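You operate a simulated robot arm through the tools that you are given. There is no shell and no other tool.

You run a simulated robot arm. Do the job below in one go: nothing can be reset, and whatever is moved stays where it is left.

## Task
Size the end rail's short patch and lay the gold leaf on it.
Fine: oil size with the blue brush, leave the yellow brush; the cover slid to the wax and back over the size after; brush and sheet go back; leave the long patch. Set down upright: squat brush with blue handle.

The check looks at the end state, three seconds after you hand in, the way a careful person would. Anything else that was tipped, shoved, dropped, spilled or broken makes it a failure. Lids that push on must go on centred and level and be pressed home; caps that screw on are set level and turned clockwise until they are tight. Flat cloth is picked up by pressing the open fingertips on it (5 to 10 N) and closing them slowly along it; thin cloth reads only 2 to 8 mm in the jaws.

## Robot
A 7-joint arm with a two-finger parallel gripper, fixed in place. Base frame: the origin is at the foot of the arm, x ahead of it, y to its left, z up. Units: mm, degrees, N and s.
With the tool pointing down near the work surface it reaches from about 240 to 660 mm from the base axis. Its first joint turns from -166.0 to 166.0 degrees. Payload 2.5 kg.
Tool frame: the origin (TCP) lies between the finger pads and is the grasp point; the fingertips stand 30 mm ahead of it; z points along the fingers, y is the line along which they close. Largest opening 94 mm; finger width 28, thickness 10; the body of the gripper, 50 by 96 mm, starts 55 mm behind the TCP.
Orientation is that of the tool frame in the base frame, as [roll, pitch, yaw] about the fixed x, y, z axes, in that order (R = Rz(yaw) Ry(pitch) Rx(roll)). With the fingers straight down and closing along the base's y, the tool's x points along the base's -x, its y along +y and its z along -z.

## Interface
- The arm moves only by the tool servo_tool. Its argument "plan" is a list of rows, each a list of 2 entries, a list of its own where there are three numbers: the shift along the base's x, y, z in mm, then the turn, a rotation vector about the base's x, y, z in degrees. In form: [[[x, y, z], [wx, wy, wz]], ...]. A call has 1 to 20 rows; each row shifts and turns the commanded pose from where the row before left it. "fingers" is the gripper command, from -1 (shut) to 1 (fully open), values between in proportion, set as the call begins (left out, the last holds). Each row takes 0.2 s and may step no farther than 50 mm and 8.6 degrees from the row before; otherwise, or with a gripper value out of range, the whole call is refused. Where a pose cannot be reached the arm comes as near as it can. A force on the tool above 50 N (or 10 N above the force at the start of the call, whichever is more), or a blocked arm, ends the call early, and 0.2 s more pass. Each finger travels about 72 mm/s and halts on what it meets, pressing with about 31 N; the grip force reading is that of the motor and also rises with nothing between the fingers. The clock runs only during rows and for 0.2 s after the last one: add rows that do not move to give the fingers time. It gives the time, the measured TCP pose, the force on the tool (base axes), the opening and the grip force at its end, in the units of the frame above (readings bear some noise), with the torque about the TCP (base axes, N m) and any sound that the robot's microphone picked up.
- Cameras (640 x 400 px; columns grow to the right, rows downward): "scene" is fixed at [400, 498.9, 583]; the picture's right is [-1.00, 0.05, 0.00], its down [0.03, 0.62, -0.78] and it looks along [-0.04, -0.78, -0.62] (base axes); focal length 320 px, centre (320, 200). "wrist" rides on the gripper at [76, 14, -102] in the tool frame; the picture's right is [-0.18, 0.98, 0.00], its down [-0.75, -0.14, -0.64] and it looks along [-0.63, -0.12, 0.77] (tool axes); focal length 243 px, centre (320, 200). There is no depth. A picture from a camera that has moved, and an enlarged one, comes with that camera's place and axes in the base frame and with its lens.
- capture(camera): a new picture of that camera. No time passes.
- inspect(camera, box): a new picture of the part [left, top, right, bottom] of that camera's present view, enlarged. No time passes.
- finish_job(): hands the job in; it is judged then, once.

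Places have to be worked out from the pictures, the camera data and where the tool is seen. Open the gripper and draw the arm clear of the work before you hand the job in, unless the task says otherwise.

The tools are called after "Request:" by a JSON object that holds its "method" and its "body". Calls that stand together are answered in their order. servo_tool: Moves the arm, as the interface text tells. Its arguments: {"type":"object","properties":{"plan":{"type":"array","items":{"type":"array"}},"fingers":{"type":"number"}},"required":["plan"]} The other tools are called the same way: capture (camera) takes a picture; inspect (camera, box) takes an enlarged picture of a part of a camera's view; finish_job () hands the job in.

At the start:

```text
clock: 0.0
tcp_pos: [355.3, -55.8, 250.6]
orientation: [-180.0, 0.1, 179.9]
contact_force: [0.3, -0.4, 0.0]
torque: [0.0, -0.02, -0.01]
grip_width: 93.9
grip_force: 0.1
```

scene: 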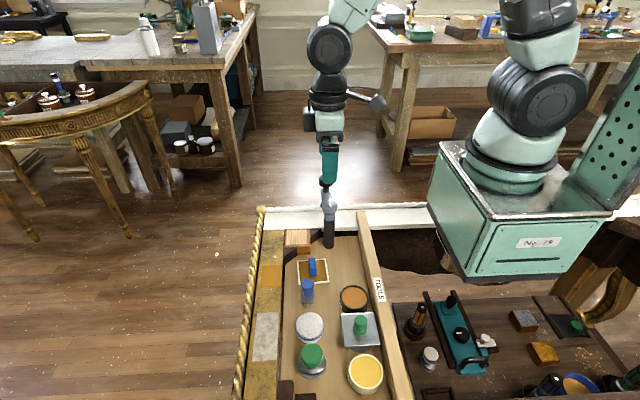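
wrist: 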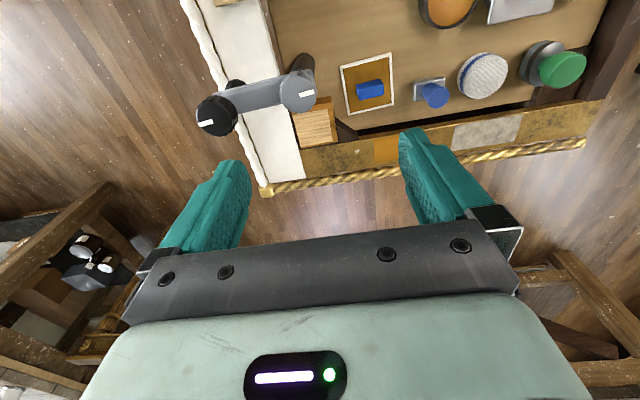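

I'll begin by looking closely at the work area in both cameras before moving anything.

Request:
{"method": "inspect", "body": {"camera": "scene", "box": [220, 200, 420, 325]}}

Request:
{"method": "inspect", "body": {"camera": "scene", "box": [220, 275, 420, 400]}}

Request:
{"method": "inspect", "body": {"camera": "scene", "box": [380, 250, 640, 400]}}

Request:
{"method": "inspect", "body": {"camera": "wrist", "box": [180, 0, 420, 150]}}

Request:
{"method": "inspect", "body": {"camera": "wrist", "box": [400, 0, 640, 150]}}

```text
3.20 times, centred on (320, 262) of scene
camera zoom: at [400.0, 498.9, 583.0], right [-1.0, 0.05, 0.0], down [0.03, 0.62, -0.78], along [-0.04, -0.78, -0.62], focal length 1023 px, centre (320, 0)
```

zoom: 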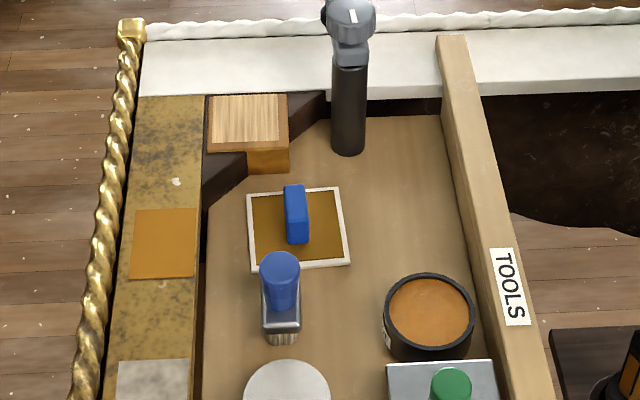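

```text
3.20 times, centred on (320, 338) of scene
camera zoom: at [400.0, 498.9, 583.0], right [-1.0, 0.05, 0.0], down [0.03, 0.62, -0.78], along [-0.04, -0.78, -0.62], focal length 1023 px, centre (320, -240)
```

zoom: 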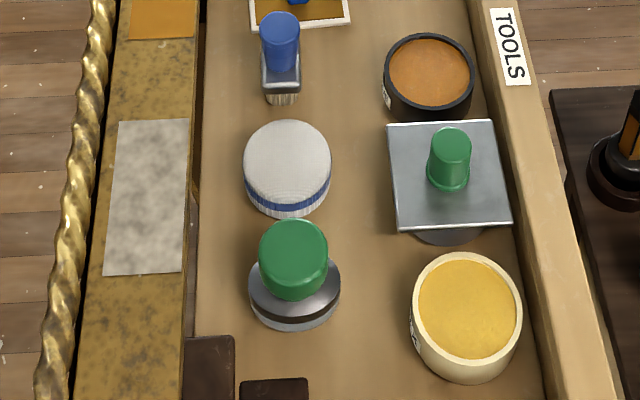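

```text
2.46 times, centred on (510, 325) of scene
camera zoom: at [400.0, 498.9, 583.0], right [-1.0, 0.05, 0.0], down [0.03, 0.62, -0.78], along [-0.04, -0.78, -0.62], focal length 787 px, centre (-148, -108)
```

zoom: 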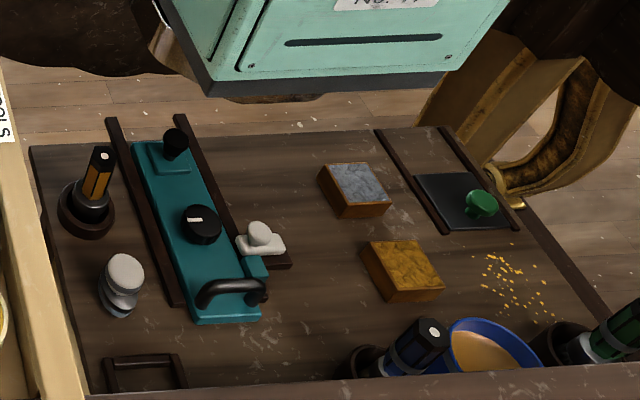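

```text
2.67 times, centred on (300, 75) of wrist
camera zoom: at [277.8, -40.9, 353.3], right [0.18, 0.98, 0.0], down [0.75, -0.14, 0.64], along [0.63, -0.12, -0.77], focal length 647 px, centre (373, 533)
```

zoom: 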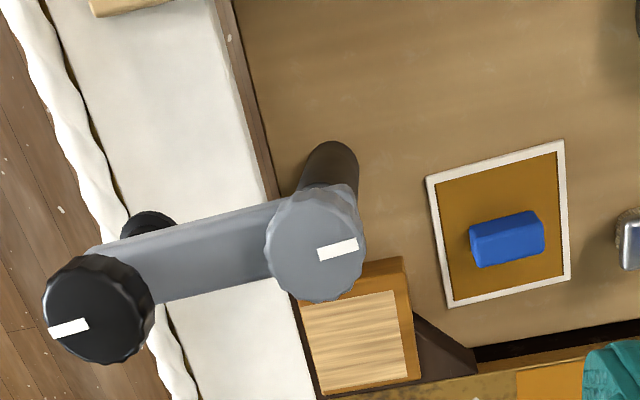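

```text
2.67 times, centred on (520, 75) of wrist
camera zoom: at [277.8, -40.9, 353.3], right [0.18, 0.98, 0.0], down [0.75, -0.14, 0.64], along [0.63, -0.12, -0.77], focal length 647 px, centre (-213, 533)
```

zoom: 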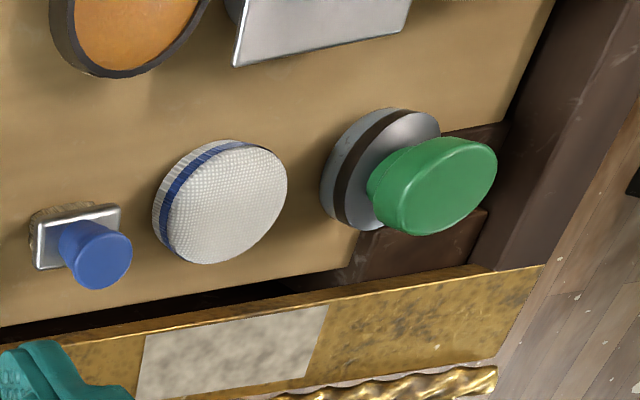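

The cover plate sits on a pot between an orange and a yellow pot, so I need the labels to tell which is wax. I'll zoom in on those labels, the brush and the other details.

Request:
{"method": "inspect", "body": {"camera": "scene", "box": [335, 275, 385, 306]}}

Request:
{"method": "inspect", "body": {"camera": "scene", "box": [335, 335, 405, 400]}}

Request:
{"method": "inspect", "body": {"camera": "scene", "box": [335, 300, 385, 355]}}

Request:
{"method": "inspect", "body": {"camera": "scene", "box": [280, 250, 340, 340]}}

Request:
{"method": "inspect", "body": {"camera": "scene", "box": [300, 120, 380, 260]}}

Request:
{"method": "inspect", "body": {"camera": "scene", "box": [0, 60, 140, 130]}}

```text
12.80 times, centred on (360, 290) of scene
camera zoom: at [400.0, 498.9, 583.0], right [-1.0, 0.05, 0.0], down [0.03, 0.62, -0.78], along [-0.04, -0.78, -0.62], focal length 4093 px, centre (-192, -958)
```

zoom: 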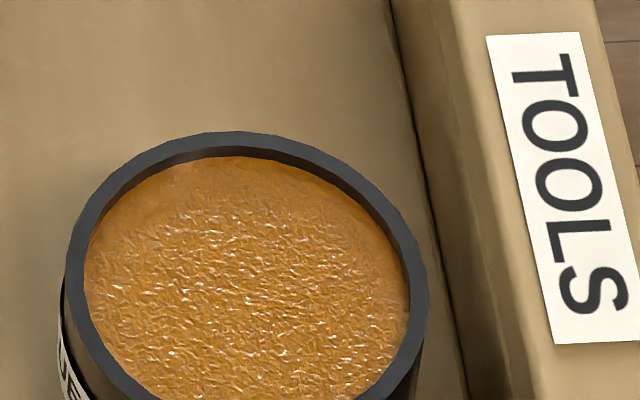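

```text
6.15 times, centred on (370, 368) of scene
camera zoom: at [400.0, 498.9, 583.0], right [-1.0, 0.05, 0.0], down [0.03, 0.62, -0.78], along [-0.04, -0.78, -0.62], focal length 1968 px, centre (12, -831)
```

zoom: 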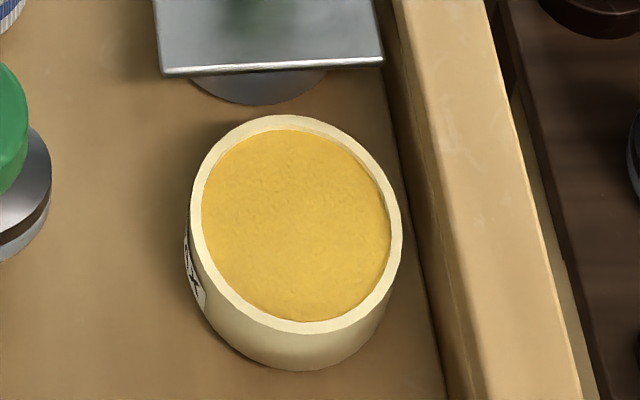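

```text
7.27 times, centred on (360, 328) of scene
camera zoom: at [400.0, 498.9, 583.0], right [-1.0, 0.05, 0.0], down [0.03, 0.62, -0.78], along [-0.04, -0.78, -0.62], focal length 2325 px, centre (29, -727)
```

zoom: 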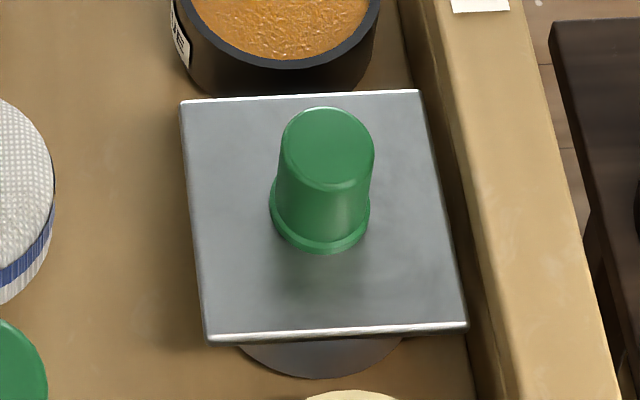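

```text
4.44 times, centred on (310, 295) of scene
camera zoom: at [400.0, 498.9, 583.0], right [-1.0, 0.05, 0.0], down [0.03, 0.62, -0.78], along [-0.04, -0.78, -0.62], focal length 1421 px, centre (364, -222)
```

zoom: 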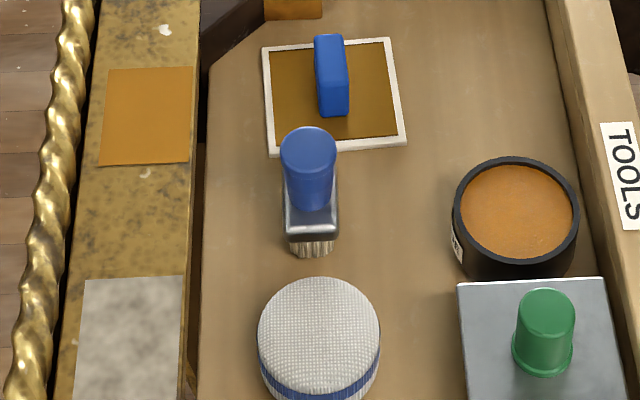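

```text
2.86 times, centred on (340, 190) of scene
camera zoom: at [400.0, 498.9, 583.0], right [-1.0, 0.05, 0.0], down [0.03, 0.62, -0.78], along [-0.04, -0.78, -0.62], focal length 914 px, centre (263, 229)
```

zoom: 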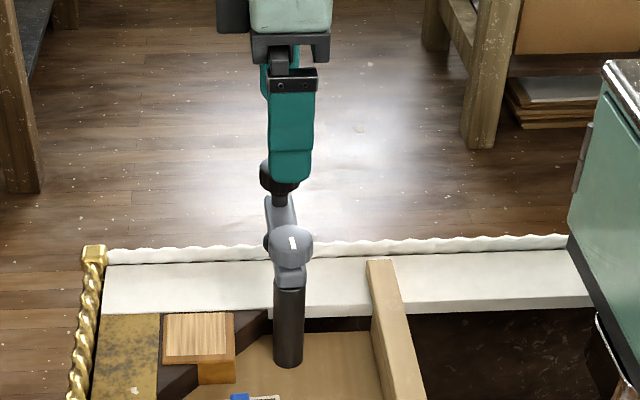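

```text
4.57 times, centred on (70, 95) of scene
camera zoom: at [400.0, 498.9, 583.0], right [-1.0, 0.05, 0.0], down [0.03, 0.62, -0.78], along [-0.04, -0.78, -0.62], focal length 1462 px, centre (1463, 680)
```

zoom: 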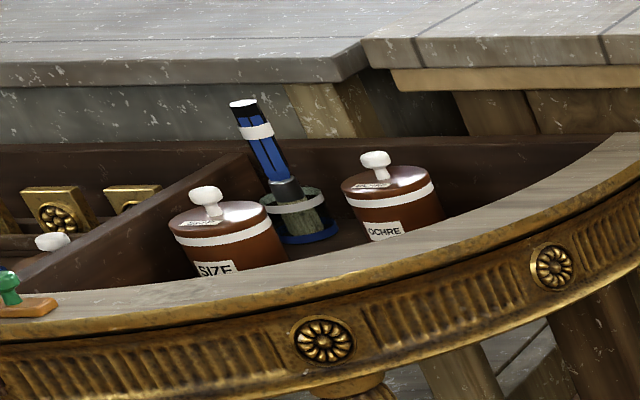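

The black pot's label ends in "…UE" and the cream pot's in "…X", so they look like GLUE and WAX with the covered SIZE pot between. I'll shift the arm up, back and left, well clear of everything, to get a centred wrist view of the tray.

Request:
{"method": "servo_tool", "body": {"plan": [[[-15, 20, 20], [0, 0, 0]], [[-15, 20, 20], [0, 0, 0]], [[-15, 20, 10], [0, 0, 0]], [[-10, 20, 0], [0, 0, 0]], [[0, 0, 0], [0, 0, 0]]]}}

Request:
{"method": "capture", "body": {"camera": "wrist"}}

```text
clock: 1.2
tcp_pos: [296.8, 25.9, 301.2]
orientation: [-180.0, -0.1, 179.9]
contact_force: [-0.5, -0.4, -0.1]
torque: [0.05, 0.01, 0.02]
grip_width: 94.0
grip_force: 0.1
```

```text
taken
camera wrist: at [221.2, 40.0, 402.7], right [0.18, 0.98, 0.0], down [0.75, -0.14, 0.64], along [0.63, -0.12, -0.77], focal length 243 px, centre (320, 200)
```

wrist: 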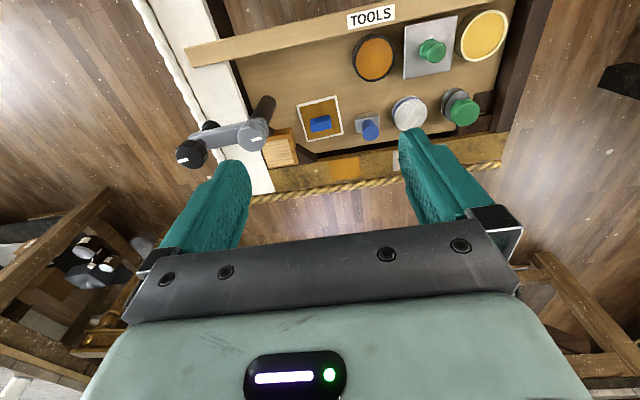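

This view covers the whole tray. I'll enlarge it to measure each object's place and triangulate against the first picture.

Request:
{"method": "inspect", "body": {"camera": "wrist", "box": [240, 60, 400, 160]}}

Request:
{"method": "inspect", "body": {"camera": "wrist", "box": [350, 0, 510, 100]}}

Request:
{"method": "inspect", "body": {"camera": "wrist", "box": [350, 80, 510, 180]}}

Request:
{"method": "inspect", "body": {"camera": "wrist", "box": [160, 80, 320, 180]}}

```text
4.00 times, centred on (320, 110) of wrist
camera zoom: at [221.2, 40.0, 402.7], right [0.18, 0.98, 0.0], down [0.75, -0.14, 0.64], along [0.63, -0.12, -0.77], focal length 970 px, centre (320, 560)
```

zoom: 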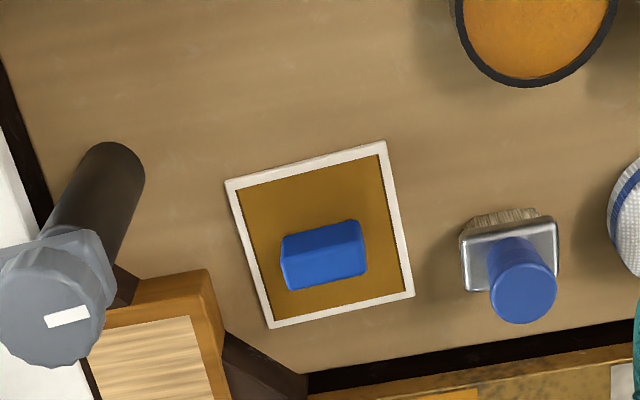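

```text
4.00 times, centred on (430, 50) of wrist
camera zoom: at [221.2, 40.0, 402.7], right [0.18, 0.98, 0.0], down [0.75, -0.14, 0.64], along [0.63, -0.12, -0.77], focal length 970 px, centre (-120, 800)
```

zoom: 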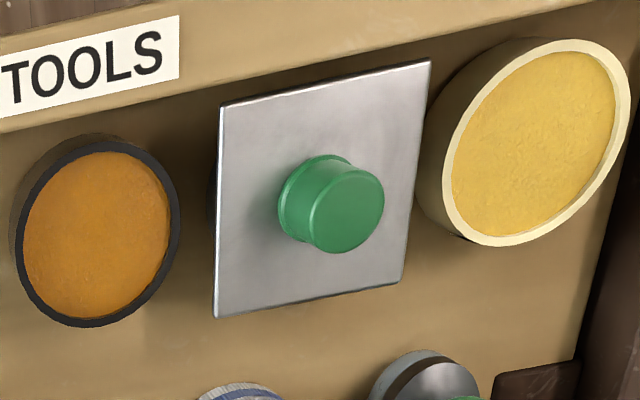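

```text
4.00 times, centred on (430, 130) of wrist
camera zoom: at [221.2, 40.0, 402.7], right [0.18, 0.98, 0.0], down [0.75, -0.14, 0.64], along [0.63, -0.12, -0.77], focal length 970 px, centre (-120, 480)
```

zoom: 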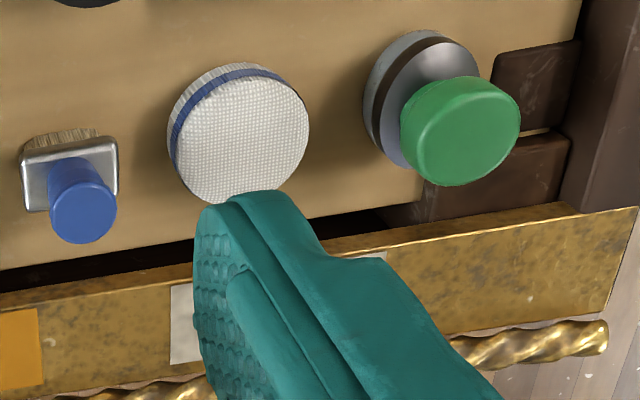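

```text
4.00 times, centred on (240, 130) of wrist
camera zoom: at [221.2, 40.0, 402.7], right [0.18, 0.98, 0.0], down [0.75, -0.14, 0.64], along [0.63, -0.12, -0.77], focal length 970 px, centre (640, 480)
```

zoom: 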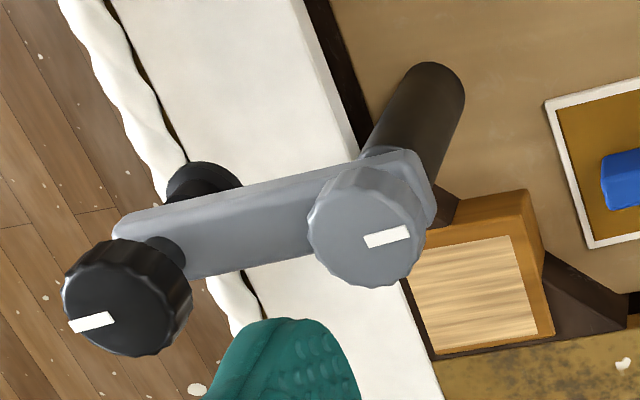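

From two wrist views I get the blue brush handle top near (405, 91, 29), and the sheet as about 70 mm square centred at (388, 10) on the board at z≈-22. I'll zoom in hard on the pot labels and the patches from the scene camera.

Request:
{"method": "inspect", "body": {"camera": "scene", "box": [340, 355, 372, 375]}}

Request:
{"method": "inspect", "body": {"camera": "scene", "box": [334, 292, 366, 312]}}

Request:
{"method": "inspect", "body": {"camera": "scene", "box": [240, 255, 300, 375]}}

Request:
{"method": "inspect", "body": {"camera": "scene", "box": [220, 200, 340, 300]}}

```text
16.00 times, centred on (356, 365) of scene
camera zoom: at [400.0, 498.9, 583.0], right [-1.0, 0.05, 0.0], down [0.03, 0.62, -0.78], along [-0.04, -0.78, -0.62], focal length 5116 px, centre (-256, -2440)
```

zoom: 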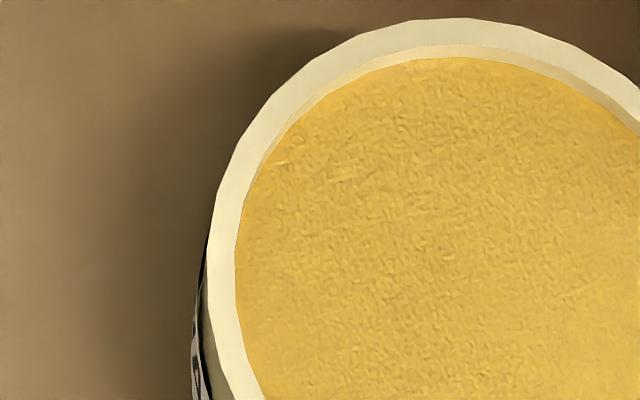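

```text
16.00 times, centred on (350, 302) of scene
camera zoom: at [400.0, 498.9, 583.0], right [-1.0, 0.05, 0.0], down [0.03, 0.62, -0.78], along [-0.04, -0.78, -0.62], focal length 5116 px, centre (-160, -1432)
```

zoom: 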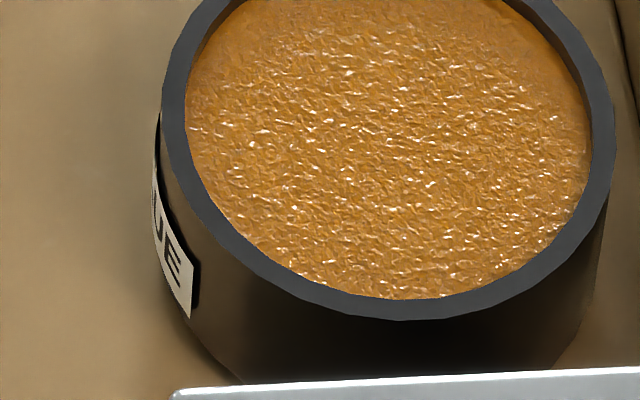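

```text
3.33 times, centred on (270, 315) of scene
camera zoom: at [400.0, 498.9, 583.0], right [-1.0, 0.05, 0.0], down [0.03, 0.62, -0.78], along [-0.04, -0.78, -0.62], focal length 1066 px, centre (487, -183)
```

zoom: 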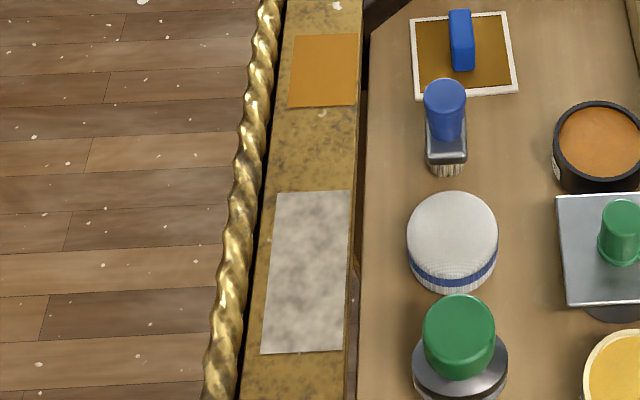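

```text
4.00 times, centred on (280, 250) of scene
camera zoom: at [400.0, 498.9, 583.0], right [-1.0, 0.05, 0.0], down [0.03, 0.62, -0.78], along [-0.04, -0.78, -0.62], focal length 1279 px, centre (480, 0)
```

zoom: 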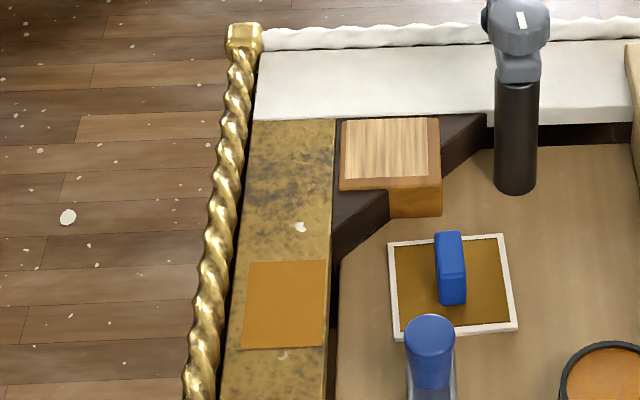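

The labels support GLUE (black) and WAX (cream), with SIZE under the plate. Next I'll move back and left to view the three pots and plate more squarely.

Request:
{"method": "servo_tool", "body": {"plan": [[[-15, 25, 0], [0, 0, 0]], [[-15, 25, 0], [0, 0, 0]], [[-10, 25, 0], [0, 0, 0]], [[-5, 9, 0], [0, 0, 0]], [[0, 0, 0], [0, 0, 0]]]}}

Request:
{"method": "capture", "body": {"camera": "wrist"}}

Request:
{"method": "inspect", "body": {"camera": "wrist", "box": [240, 50, 400, 150]}}

Request:
{"method": "inspect", "body": {"camera": "wrist", "box": [330, 50, 490, 150]}}

```text
clock: 2.4
tcp_pos: [252.9, 109.5, 300.5]
orientation: [179.9, 0.0, 180.0]
contact_force: [-0.8, -0.1, 0.8]
torque: [0.02, 0.01, 0.02]
grip_width: 94.2
grip_force: 0.1
```

```text
taken
camera wrist: at [176.9, 123.4, 403.2], right [0.18, 0.98, 0.0], down [0.75, -0.14, 0.64], along [0.63, -0.12, -0.77], focal length 243 px, centre (320, 200)
```

wrist: 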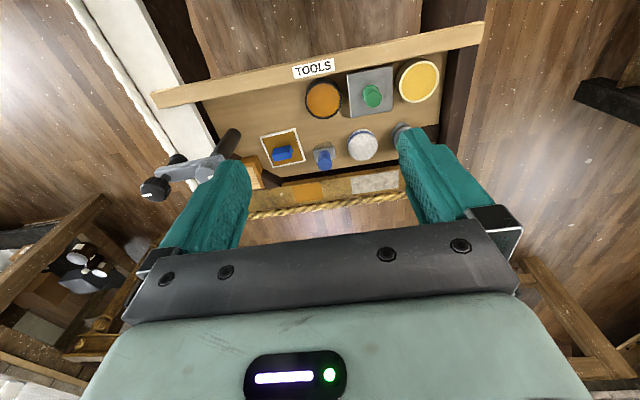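

```text
4.00 times, centred on (320, 100) of wrist
camera zoom: at [176.9, 123.4, 403.2], right [0.18, 0.98, 0.0], down [0.75, -0.14, 0.64], along [0.63, -0.12, -0.77], focal length 970 px, centre (320, 600)
```

zoom: 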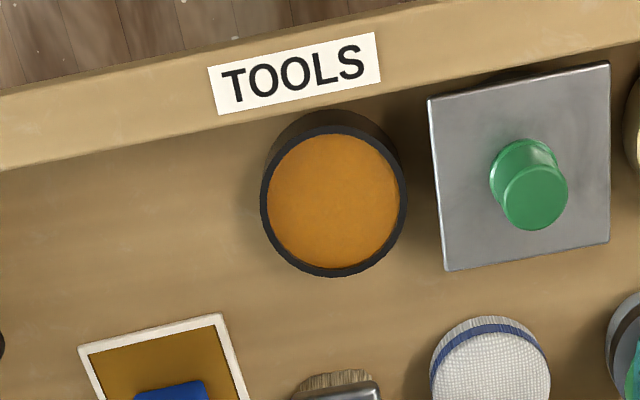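

```text
4.00 times, centred on (410, 100) of wrist
camera zoom: at [176.9, 123.4, 403.2], right [0.18, 0.98, 0.0], down [0.75, -0.14, 0.64], along [0.63, -0.12, -0.77], focal length 970 px, centre (-40, 600)
```

zoom: 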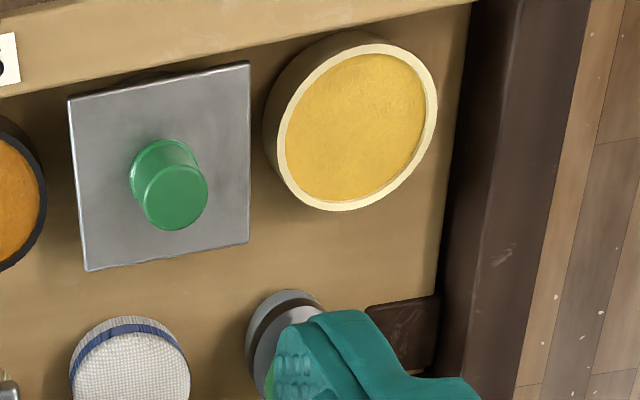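

Pots line up at x≈304: GLUE y≈105, plate/SIZE y≈180, WAX y≈255, with rims near z≈0 and the knob top at (303,179,38). Now I'll move over toward the end rail to measure the patches, keeping z=300.

Request:
{"method": "servo_tool", "body": {"plan": [[[25, -10, 0], [0, 0, 0]], [[30, -15, 0], [0, 0, 0]], [[30, -15, 0], [0, 0, 0]], [[30, -15, 0], [0, 0, 0]], [[30, -15, 0], [0, 0, 0]], [[25, -10, 0], [0, 0, 0]], [[0, 0, 0], [0, 0, 0]]]}}

Request:
{"method": "capture", "body": {"camera": "wrist"}}

Request:
{"method": "inspect", "body": {"camera": "wrist", "box": [240, 50, 400, 150]}}

Request:
{"method": "inspect", "body": {"camera": "wrist", "box": [240, 0, 400, 100]}}

Request:
{"method": "inspect", "body": {"camera": "wrist", "box": [380, 0, 540, 100]}}

```text
clock: 4.0
tcp_pos: [424.0, 29.3, 300.2]
orientation: [180.0, 0.0, 179.9]
contact_force: [0.7, 0.1, -0.5]
torque: [0.02, -0.01, 0.01]
grip_width: 94.2
grip_force: 0.1
```

```text
taken
camera wrist: at [347.4, 43.3, 403.0], right [0.18, 0.98, 0.0], down [0.75, -0.14, 0.64], along [0.63, -0.12, -0.77], focal length 243 px, centre (320, 200)
```

wrist: 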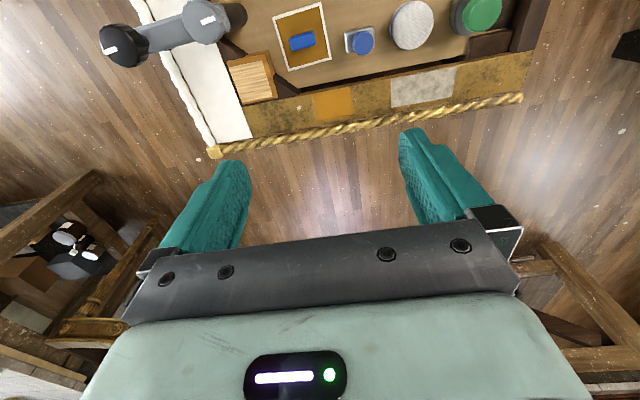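

```text
4.00 times, centred on (320, 100) of wrist
camera zoom: at [347.4, 43.3, 403.0], right [0.18, 0.98, 0.0], down [0.75, -0.14, 0.64], along [0.63, -0.12, -0.77], focal length 970 px, centre (320, 600)
```

zoom: 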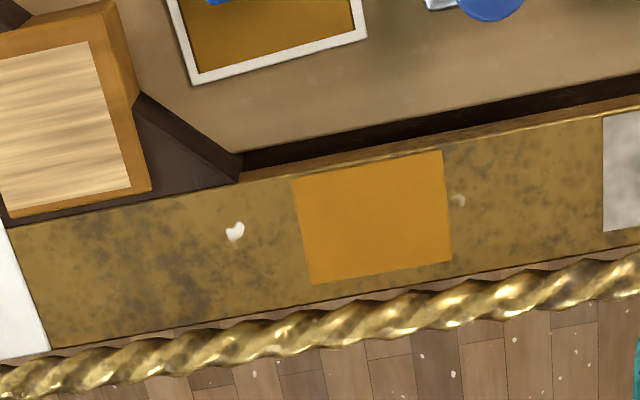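

```text
4.00 times, centred on (320, 50) of wrist
camera zoom: at [347.4, 43.3, 403.0], right [0.18, 0.98, 0.0], down [0.75, -0.14, 0.64], along [0.63, -0.12, -0.77], focal length 970 px, centre (320, 800)
```

zoom: 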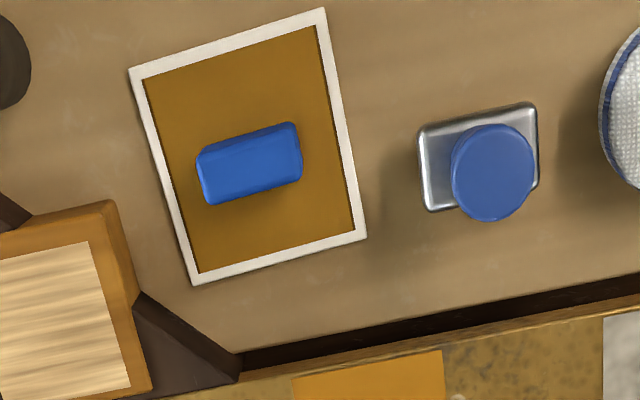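

```text
4.00 times, centred on (460, 50) of wrist
camera zoom: at [347.4, 43.3, 403.0], right [0.18, 0.98, 0.0], down [0.75, -0.14, 0.64], along [0.63, -0.12, -0.77], focal length 970 px, centre (-240, 800)
```

zoom: 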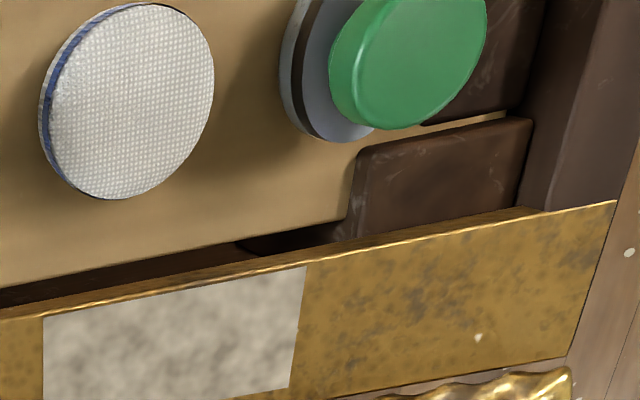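

The short patch measures x 462–505, y 10–70 on the rail top at z≈4, and the sheet is about 71 mm square at (391,10), turned about 3.5°. Next is the cover, so I'll travel to above its knob at roughly (303,179).

Request:
{"method": "servo_tool", "body": {"plan": [[[-20, 25, -10], [0, 0, 0]], [[-20, 25, -15], [0, 0, 0]], [[-20, 25, -15], [0, 0, 0]], [[-20, 25, -20], [0, 0, 0]], [[-20, 25, -20], [0, 0, 0]], [[-20.5, 25, -20], [0, 0, 0]], [[0, 0, -20], [0, 0, 0]], [[0, 0, -20], [0, 0, 0]], [[0, 0, -20], [0, 0, 0]], [[0, 0, 0], [0, 0, 0]]]}}

Request:
{"method": "capture", "body": {"camera": "wrist"}}

Request:
{"method": "capture", "body": {"camera": "scene"}}

```text
clock: 6.2
tcp_pos: [301.5, 179.3, 139.7]
orientation: [180.0, 0.0, 179.9]
contact_force: [0.2, 0.0, 0.6]
torque: [-0.02, -0.02, -0.01]
grip_width: 94.1
grip_force: 0.0
```

```text
taken
camera wrist: at [225.6, 193.2, 242.8], right [0.18, 0.98, 0.0], down [0.75, -0.14, 0.64], along [0.63, -0.12, -0.77], focal length 243 px, centre (320, 200)
```

wrist: 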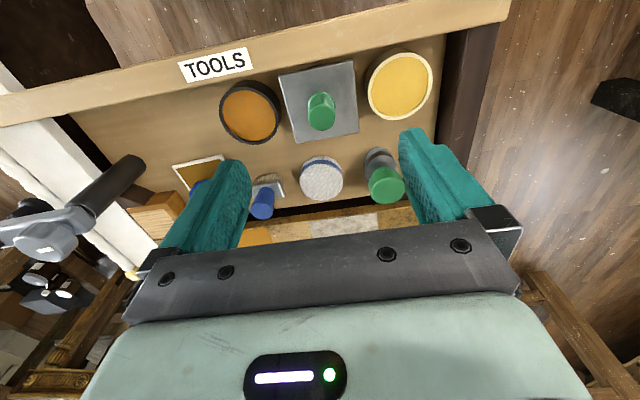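

```text
taken
```

scene: 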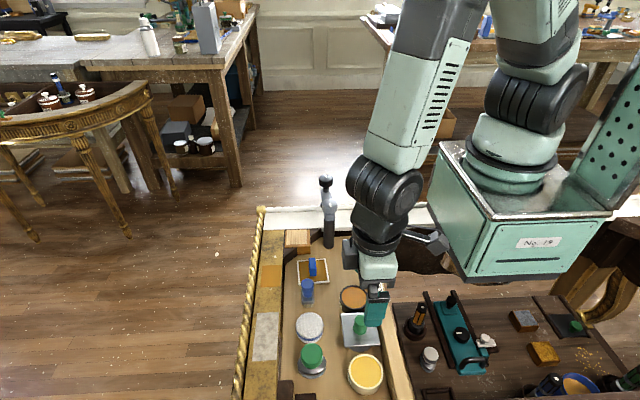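

The gripper is above the cover. I'll enlarge the wrist view of the knob and pots to refine their positions.

Request:
{"method": "inspect", "body": {"camera": "wrist", "box": [240, 50, 400, 150]}}

Request:
{"method": "inspect", "body": {"camera": "wrist", "box": [340, 40, 500, 140]}}

Request:
{"method": "inspect", "body": {"camera": "wrist", "box": [240, 120, 400, 220]}}

```text
4.00 times, centred on (320, 100) of wrist
camera zoom: at [225.6, 193.2, 242.8], right [0.18, 0.98, 0.0], down [0.75, -0.14, 0.64], along [0.63, -0.12, -0.77], focal length 970 px, centre (320, 600)
```

zoom: 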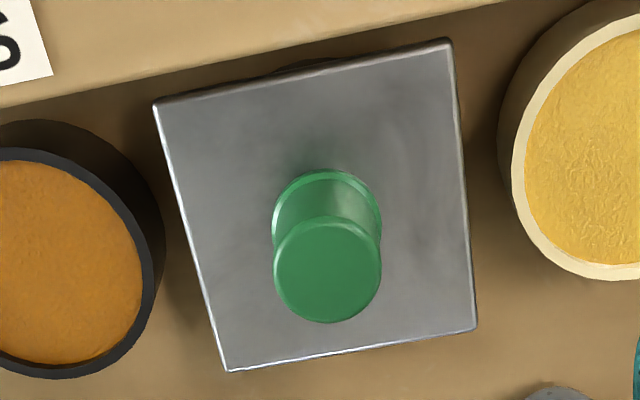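

```text
4.00 times, centred on (420, 90) of wrist
camera zoom: at [225.6, 193.2, 242.8], right [0.18, 0.98, 0.0], down [0.75, -0.14, 0.64], along [0.63, -0.12, -0.77], focal length 970 px, centre (-80, 640)
```

zoom: 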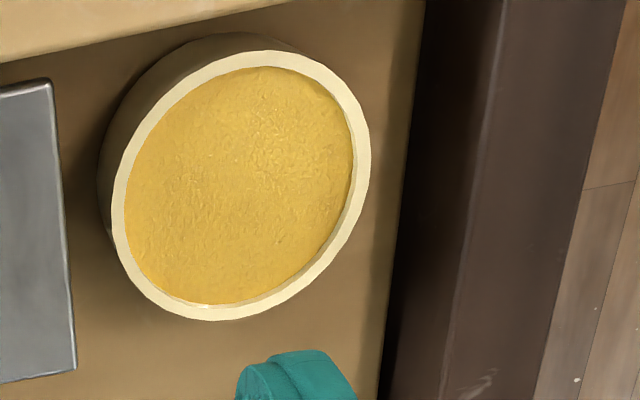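

```text
4.00 times, centred on (320, 170) of wrist
camera zoom: at [225.6, 193.2, 242.8], right [0.18, 0.98, 0.0], down [0.75, -0.14, 0.64], along [0.63, -0.12, -0.77], focal length 970 px, centre (320, 320)
```

zoom: 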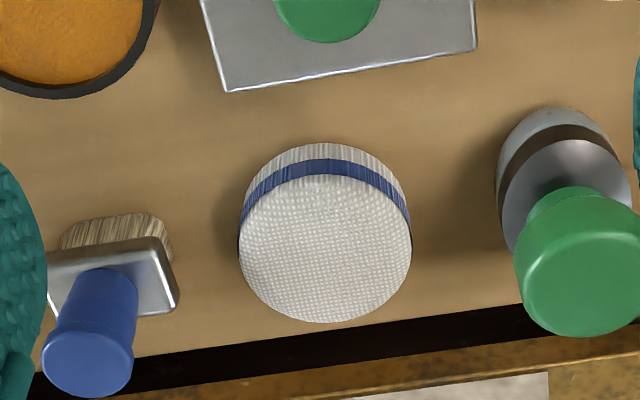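

The knob top is about (305,180,34) and the plate top is z≈5, square with the axes and centred at (305.5,180). I'll partly close to about 60 mm, centre over the knob and descend until the tips are about 5 mm above the plate.

Request:
{"method": "servo_tool", "body": {"plan": [[[3.7, 0.6, 0], [0, 0, 0]], [[0, 0, -25], [0, 0, 0]], [[0, 0, -25], [0, 0, 0]], [[0, 0, -20], [0, 0, 0]], [[0, 0, -15], [0, 0, 0]], [[0, 0, -8], [0, 0, 0]], [[0, 0, -4], [0, 0, 0]], [[0, 0, -2], [0, 0, 0]], [[0, 0, 0], [0, 0, 0]]], "fingers": 0.28}}

Request:
{"method": "capture", "body": {"camera": "wrist"}}

Request:
{"method": "inspect", "body": {"camera": "scene", "box": [320, 260, 420, 360]}}

```text
clock: 8.2
tcp_pos: [307.1, 179.0, 41.8]
orientation: [179.9, 0.1, -179.9]
contact_force: [0.3, 0.0, 0.6]
torque: [-0.03, 0.0, 0.02]
grip_width: 60.3
grip_force: 0.2
```

```text
taken
camera wrist: at [230.4, 193.4, 143.9], right [0.18, 0.98, 0.0], down [0.75, -0.14, 0.64], along [0.63, -0.12, -0.77], focal length 243 px, centre (320, 200)
```

wrist: 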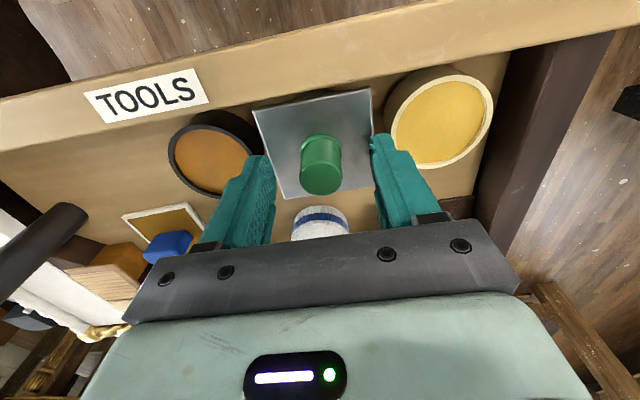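

```text
4.00 times, centred on (370, 310) of scene
camera zoom: at [400.0, 498.9, 583.0], right [-1.0, 0.05, 0.0], down [0.03, 0.62, -0.78], along [-0.04, -0.78, -0.62], focal length 1279 px, centre (120, -240)
```

zoom: 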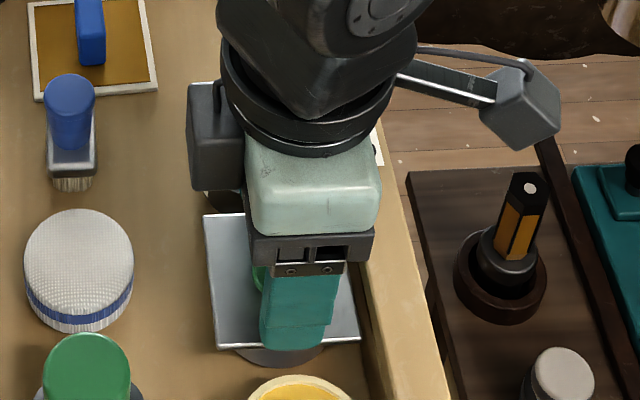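

The knob sits midway between the fingertips. I'll close on it now.

Request:
{"method": "servo_tool", "body": {"plan": [[[0, 0, 0], [0, 0, 0]], [[0, 0, 0], [0, 0, 0]], [[0, 0, 0], [0, 0, 0]]], "fingers": -1}}

Request:
{"method": "capture", "body": {"camera": "wrist"}}

```text
clock: 9.0
tcp_pos: [308.8, 178.8, 41.4]
orientation: [-180.0, 0.1, -179.9]
contact_force: [-0.2, 1.3, 3.0]
torque: [-0.99, -0.09, 0.01]
grip_width: 22.7
grip_force: 44.8
```

```text
taken
camera wrist: at [230.4, 193.4, 144.1], right [0.18, 0.98, 0.0], down [0.75, -0.14, 0.64], along [0.63, -0.12, -0.77], focal length 243 px, centre (320, 200)
```

wrist: 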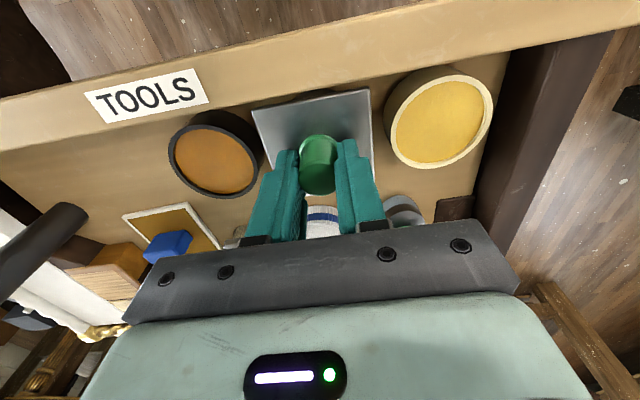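

The knob is held at 22.7 mm. I'll ease it up by about 1 mm so the pots aren't dragged, then slide it 75 mm to +y over the wax.

Request:
{"method": "servo_tool", "body": {"plan": [[[0, 0, 1], [0, 0, 0]], [[0, 0, 0.5], [0, 0, 0]], [[0, 5, 0], [0, 0, 0]], [[0, 10, 0], [0, 0, 0]], [[0, 10, 0], [0, 0, 0]], [[0, 10, 0], [0, 0, 0]], [[0, 10, 0], [0, 0, 0]], [[0, 10, 0], [0, 0, 0]], [[0, 10, 0], [0, 0, 0]], [[0, 7, 0], [0, 0, 0]], [[0, 3, 0], [0, 0, 0]], [[0, 0, 0], [0, 0, 0]], [[0, 0, 0], [0, 0, 0]]]}}

Request:
{"method": "capture", "body": {"camera": "wrist"}}

Request:
{"method": "capture", "body": {"camera": "scene"}}

```text
clock: 11.8
tcp_pos: [307.5, 254.2, 43.8]
orientation: [180.0, -0.3, -180.0]
contact_force: [-24.0, -0.4, 9.8]
torque: [0.53, 0.72, -0.03]
grip_width: 22.8
grip_force: 44.3
```

```text
taken
camera wrist: at [230.6, 268.9, 145.7], right [0.18, 0.98, 0.0], down [0.76, -0.14, 0.64], along [0.63, -0.12, -0.77], focal length 243 px, centre (320, 200)
```

wrist: 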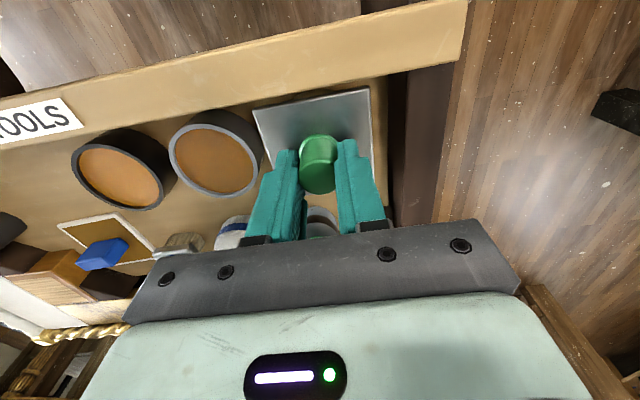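

```text
taken
```

scene: 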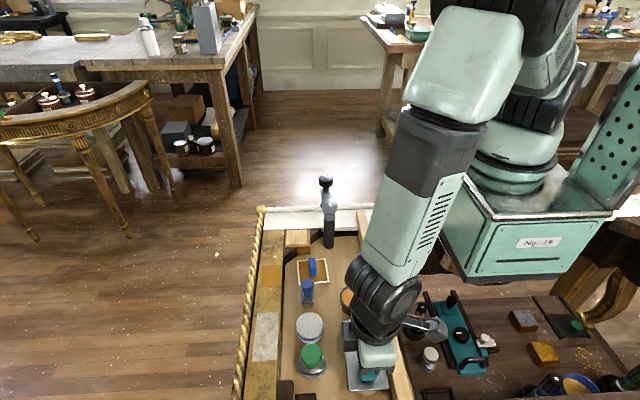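

The tool now reads -24 N in x and about 10 N up, which I did not expect. I'll look closely before doing anything else.

Request:
{"method": "inspect", "body": {"camera": "scene", "box": [290, 280, 450, 400]}}

Request:
{"method": "inspect", "body": {"camera": "wrist", "box": [220, 70, 420, 195]}}

Request:
{"method": "inspect", "body": {"camera": "wrist", "box": [40, 90, 280, 240]}}

```text
3.33 times, centred on (370, 340) of scene
camera zoom: at [400.0, 498.9, 583.0], right [-1.0, 0.05, 0.0], down [0.03, 0.62, -0.78], along [-0.04, -0.78, -0.62], focal length 1066 px, centre (153, -267)
```

zoom: 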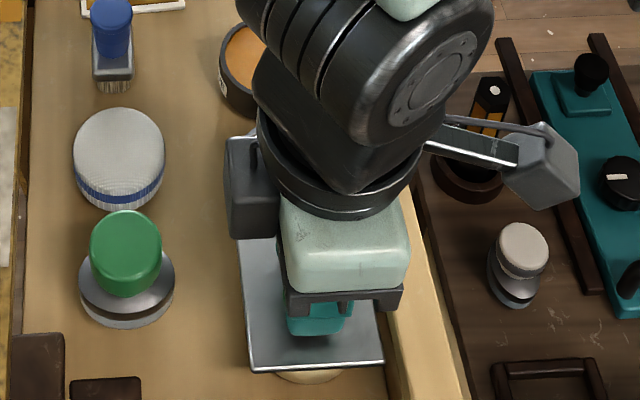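

```text
3.20 times, centred on (320, 132) of wrist
camera zoom: at [230.6, 268.9, 145.7], right [0.18, 0.98, 0.0], down [0.76, -0.14, 0.64], along [0.63, -0.12, -0.77], focal length 776 px, centre (320, 416)
```

zoom: 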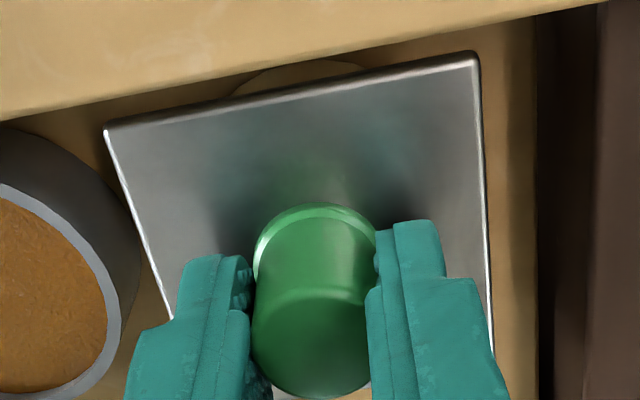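

```text
2.67 times, centred on (160, 165) of wrist
camera zoom: at [230.6, 268.9, 145.7], right [0.18, 0.98, 0.0], down [0.76, -0.14, 0.64], along [0.63, -0.12, -0.77], focal length 647 px, centre (747, 293)
```

zoom: 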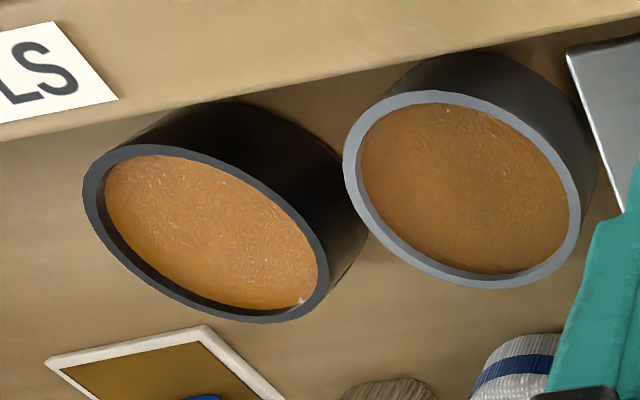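

The plate moved a clean 75 mm in y and the size pot has not shifted. I'll hold still a moment and re-read the force to see whether it was only a transient.

Request:
{"method": "servo_tool", "body": {"plan": [[[0, 0, 0], [0, 0, 0]], [[0, 0, 0], [0, 0, 0]]]}}

```text
clock: 12.4
tcp_pos: [307.5, 254.6, 44.2]
orientation: [-179.9, -0.2, -180.0]
contact_force: [-29.1, -0.3, 12.2]
torque: [0.55, 0.38, -0.05]
grip_width: 23.0
grip_force: 45.2
```

The force persists at about -29 N x and +12 N z, so something is bearing on the plate. I'll raise it 2 mm and see how the force changes.

Request:
{"method": "servo_tool", "body": {"plan": [[[0, 0, 1], [0, 0, 0]], [[0, 0, 1], [0, 0, 0]], [[0, 0, 0], [0, 0, 0]]]}}

Request:
{"method": "inspect", "body": {"camera": "wrist", "box": [220, 70, 420, 195]}}

Request:
{"method": "inspect", "body": {"camera": "scene", "box": [330, 320, 410, 400]}}

```text
clock: 13.2
tcp_pos: [308.4, 253.2, 44.7]
orientation: [-179.9, -0.1, 179.8]
contact_force: [-14.1, 0.5, -33.8]
torque: [0.59, 0.35, 0.01]
grip_width: 23.0
grip_force: 44.9
```

```text
3.20 times, centred on (320, 132) of wrist
camera zoom: at [231.2, 267.7, 147.1], right [0.19, 0.98, 0.0], down [0.75, -0.14, 0.64], along [0.63, -0.12, -0.77], focal length 776 px, centre (320, 416)
```

zoom: 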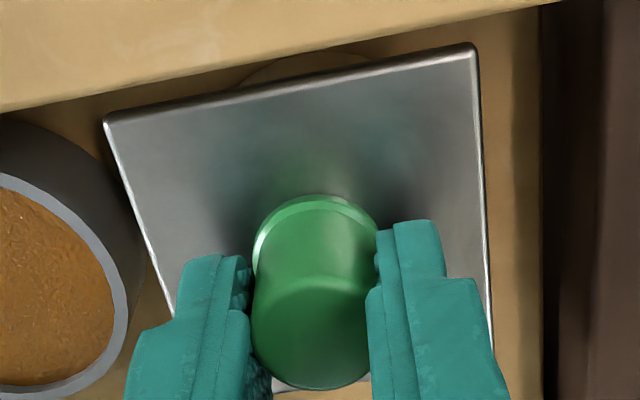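

```text
5.00 times, centred on (370, 360) of scene
camera zoom: at [400.0, 498.9, 583.0], right [-1.0, 0.05, 0.0], down [0.03, 0.62, -0.78], along [-0.04, -0.78, -0.62], focal length 1599 px, centre (70, -600)
```

zoom: 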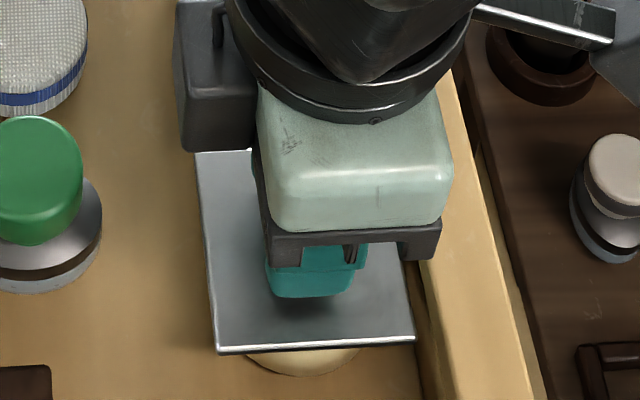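

Lifting now pulls back with -34 N, so the cover behaves as if it were captive and only meant to slide. I'll come back down 1.5 mm and ease x by -1.5 mm to find the position where the forces relax.

Request:
{"method": "servo_tool", "body": {"plan": [[[0, 0, -1.5], [0, 0, 0]], [[0, 0, 0], [0, 0, 0]], [[-1.5, 0, 0], [0, 0, 0]], [[0, 0, 0], [0, 0, 0]], [[0, 0, 0], [0, 0, 0]]]}}

```text
clock: 14.4
tcp_pos: [306.8, 254.5, 45.2]
orientation: [179.9, 0.2, -179.9]
contact_force: [-6.9, -0.5, 3.5]
torque: [-0.56, 0.25, 0.01]
grip_width: 22.8
grip_force: 44.8
```

Forces dropped to a few newtons, so the slide line drifts about 2 mm in -x toward the wax. One more small nudge, then I'll release the knob.

Request:
{"method": "servo_tool", "body": {"plan": [[[-0.4, 0, -0.2], [0, 0, 0]], [[0, 0, 0], [0, 0, 0]], [[0, 0, 0], [0, 0, 0]]]}}

Request:
{"method": "servo_tool", "body": {"plan": [[[0, 0, 0], [0, 0, 0]], [[0, 0, 0], [0, 0, 0]], [[0, 0, 0], [0, 0, 0]]], "fingers": 0.28}}

Request:
{"method": "capture", "body": {"camera": "wrist"}}

```text
clock: 15.2
tcp_pos: [307.9, 254.6, 44.7]
orientation: [179.8, 0.2, 179.9]
contact_force: [9.4, 0.7, 8.0]
torque: [-0.59, -0.22, -0.05]
grip_width: 22.8
grip_force: 45.2
```

```text
clock: 16.0
tcp_pos: [305.6, 255.1, 43.6]
orientation: [-179.9, 0.0, 179.9]
contact_force: [0.2, -0.2, 1.0]
torque: [-0.01, 0.03, 0.02]
grip_width: 60.3
grip_force: 0.1
```

```text
taken
camera wrist: at [228.9, 268.7, 146.4], right [0.18, 0.98, 0.0], down [0.75, -0.14, 0.64], along [0.63, -0.12, -0.77], focal length 243 px, centre (320, 200)
```

wrist: 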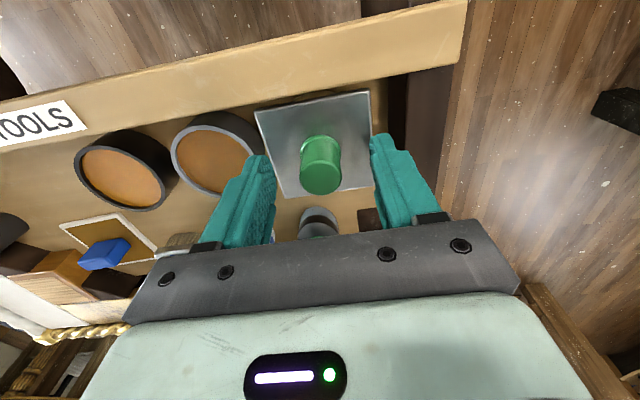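

The cover is released and resting over the wax. I'll rise clear and check the pots and cover from above.

Request:
{"method": "servo_tool", "body": {"plan": [[[0, 0, 5], [0, 0, 0]], [[0, 0, 20], [0, 0, 0]], [[0, 0, 30], [0, 0, 0]], [[0, -20, 30], [0, 0, 0]], [[-20, -30, 30], [0, 0, 0]], [[-20, -20, 30], [0, 0, 0]], [[0, 0, 0], [0, 0, 0]]]}}

Request:
{"method": "capture", "body": {"camera": "wrist"}}

Request:
{"method": "inspect", "body": {"camera": "wrist", "box": [240, 40, 400, 140]}}

Request:
{"method": "inspect", "body": {"camera": "scene", "box": [330, 270, 420, 400]}}

```text
clock: 17.6
tcp_pos: [266.0, 184.9, 188.8]
orientation: [-180.0, 0.0, 180.0]
contact_force: [0.7, -0.2, -0.1]
torque: [-0.01, 0.04, 0.0]
grip_width: 60.3
grip_force: 0.0
```

```text
taken
camera wrist: at [188.9, 199.6, 291.1], right [0.18, 0.98, 0.0], down [0.75, -0.14, 0.64], along [0.63, -0.12, -0.77], focal length 243 px, centre (320, 200)
```

wrist: 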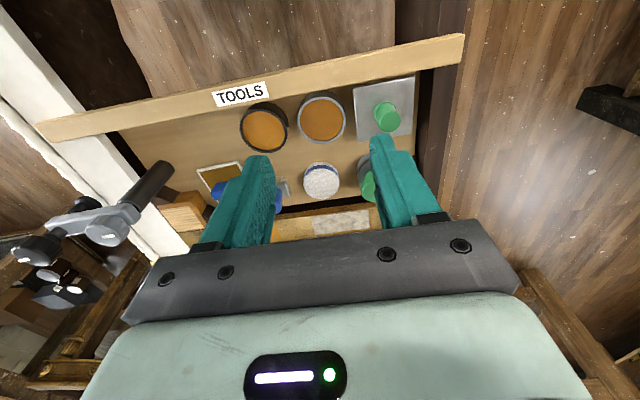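

```text
4.00 times, centred on (320, 90) of wrist
camera zoom: at [188.9, 199.6, 291.1], right [0.18, 0.98, 0.0], down [0.75, -0.14, 0.64], along [0.63, -0.12, -0.77], focal length 970 px, centre (320, 640)
```

zoom: 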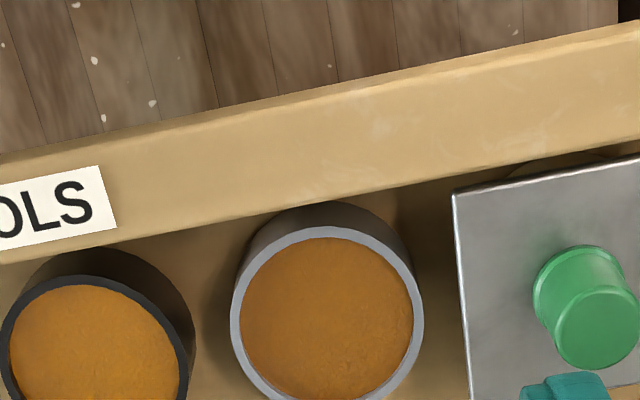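

```text
3.08 times, centred on (375, 335) of scene
camera zoom: at [400.0, 498.9, 583.0], right [-1.0, 0.05, 0.0], down [0.03, 0.62, -0.78], along [-0.04, -0.78, -0.62], focal length 984 px, centre (151, -215)
```

zoom: 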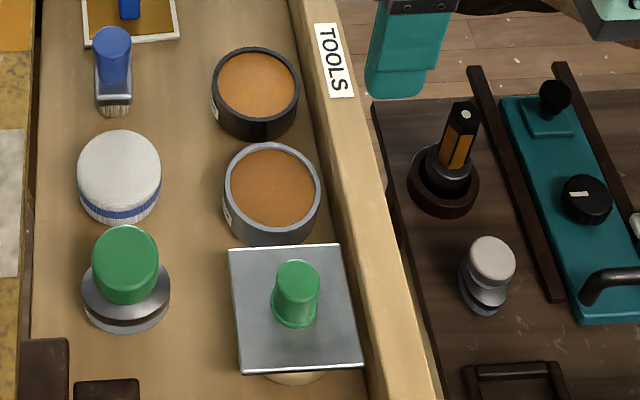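

The middle pot is open now. I'll zoom in on its label and check it reads as oil size.

Request:
{"method": "inspect", "body": {"camera": "scene", "box": [338, 320, 378, 352]}}

Request:
{"method": "inspect", "body": {"camera": "scene", "box": [340, 290, 364, 310]}}

Request:
{"method": "inspect", "body": {"camera": "scene", "box": [290, 260, 340, 310]}}

```text
12.50 times, centred on (358, 336) of scene
camera zoom: at [400.0, 498.9, 583.0], right [-1.0, 0.05, 0.0], down [0.03, 0.62, -0.78], along [-0.04, -0.78, -0.62], focal length 3997 px, centre (-155, -1500)
```

zoom: 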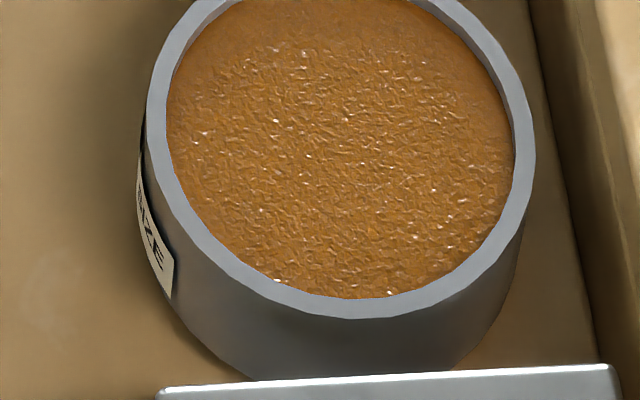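

```text
16.00 times, centred on (352, 300) of scene
camera zoom: at [400.0, 498.9, 583.0], right [-1.0, 0.05, 0.0], down [0.03, 0.62, -0.78], along [-0.04, -0.78, -0.62], focal length 5116 px, centre (-192, -1400)
```

zoom: 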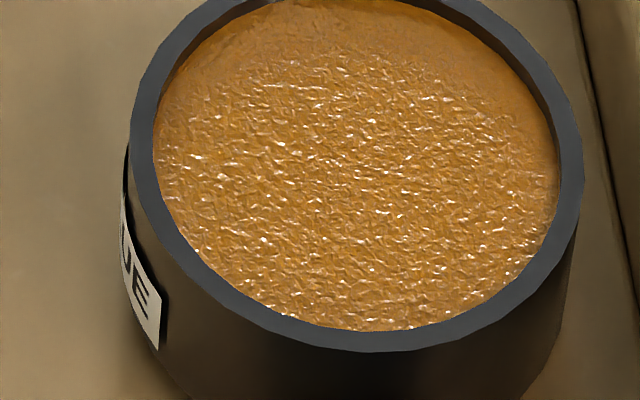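

```text
8.00 times, centred on (315, 285) of scene
camera zoom: at [400.0, 498.9, 583.0], right [-1.0, 0.05, 0.0], down [0.03, 0.62, -0.78], along [-0.04, -0.78, -0.62], focal length 2558 px, centre (360, -480)
```

zoom: 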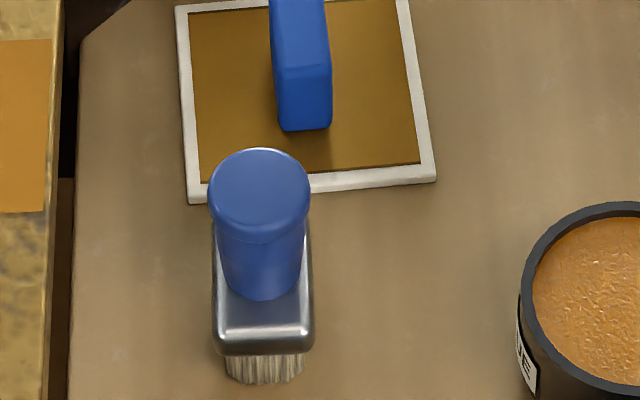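

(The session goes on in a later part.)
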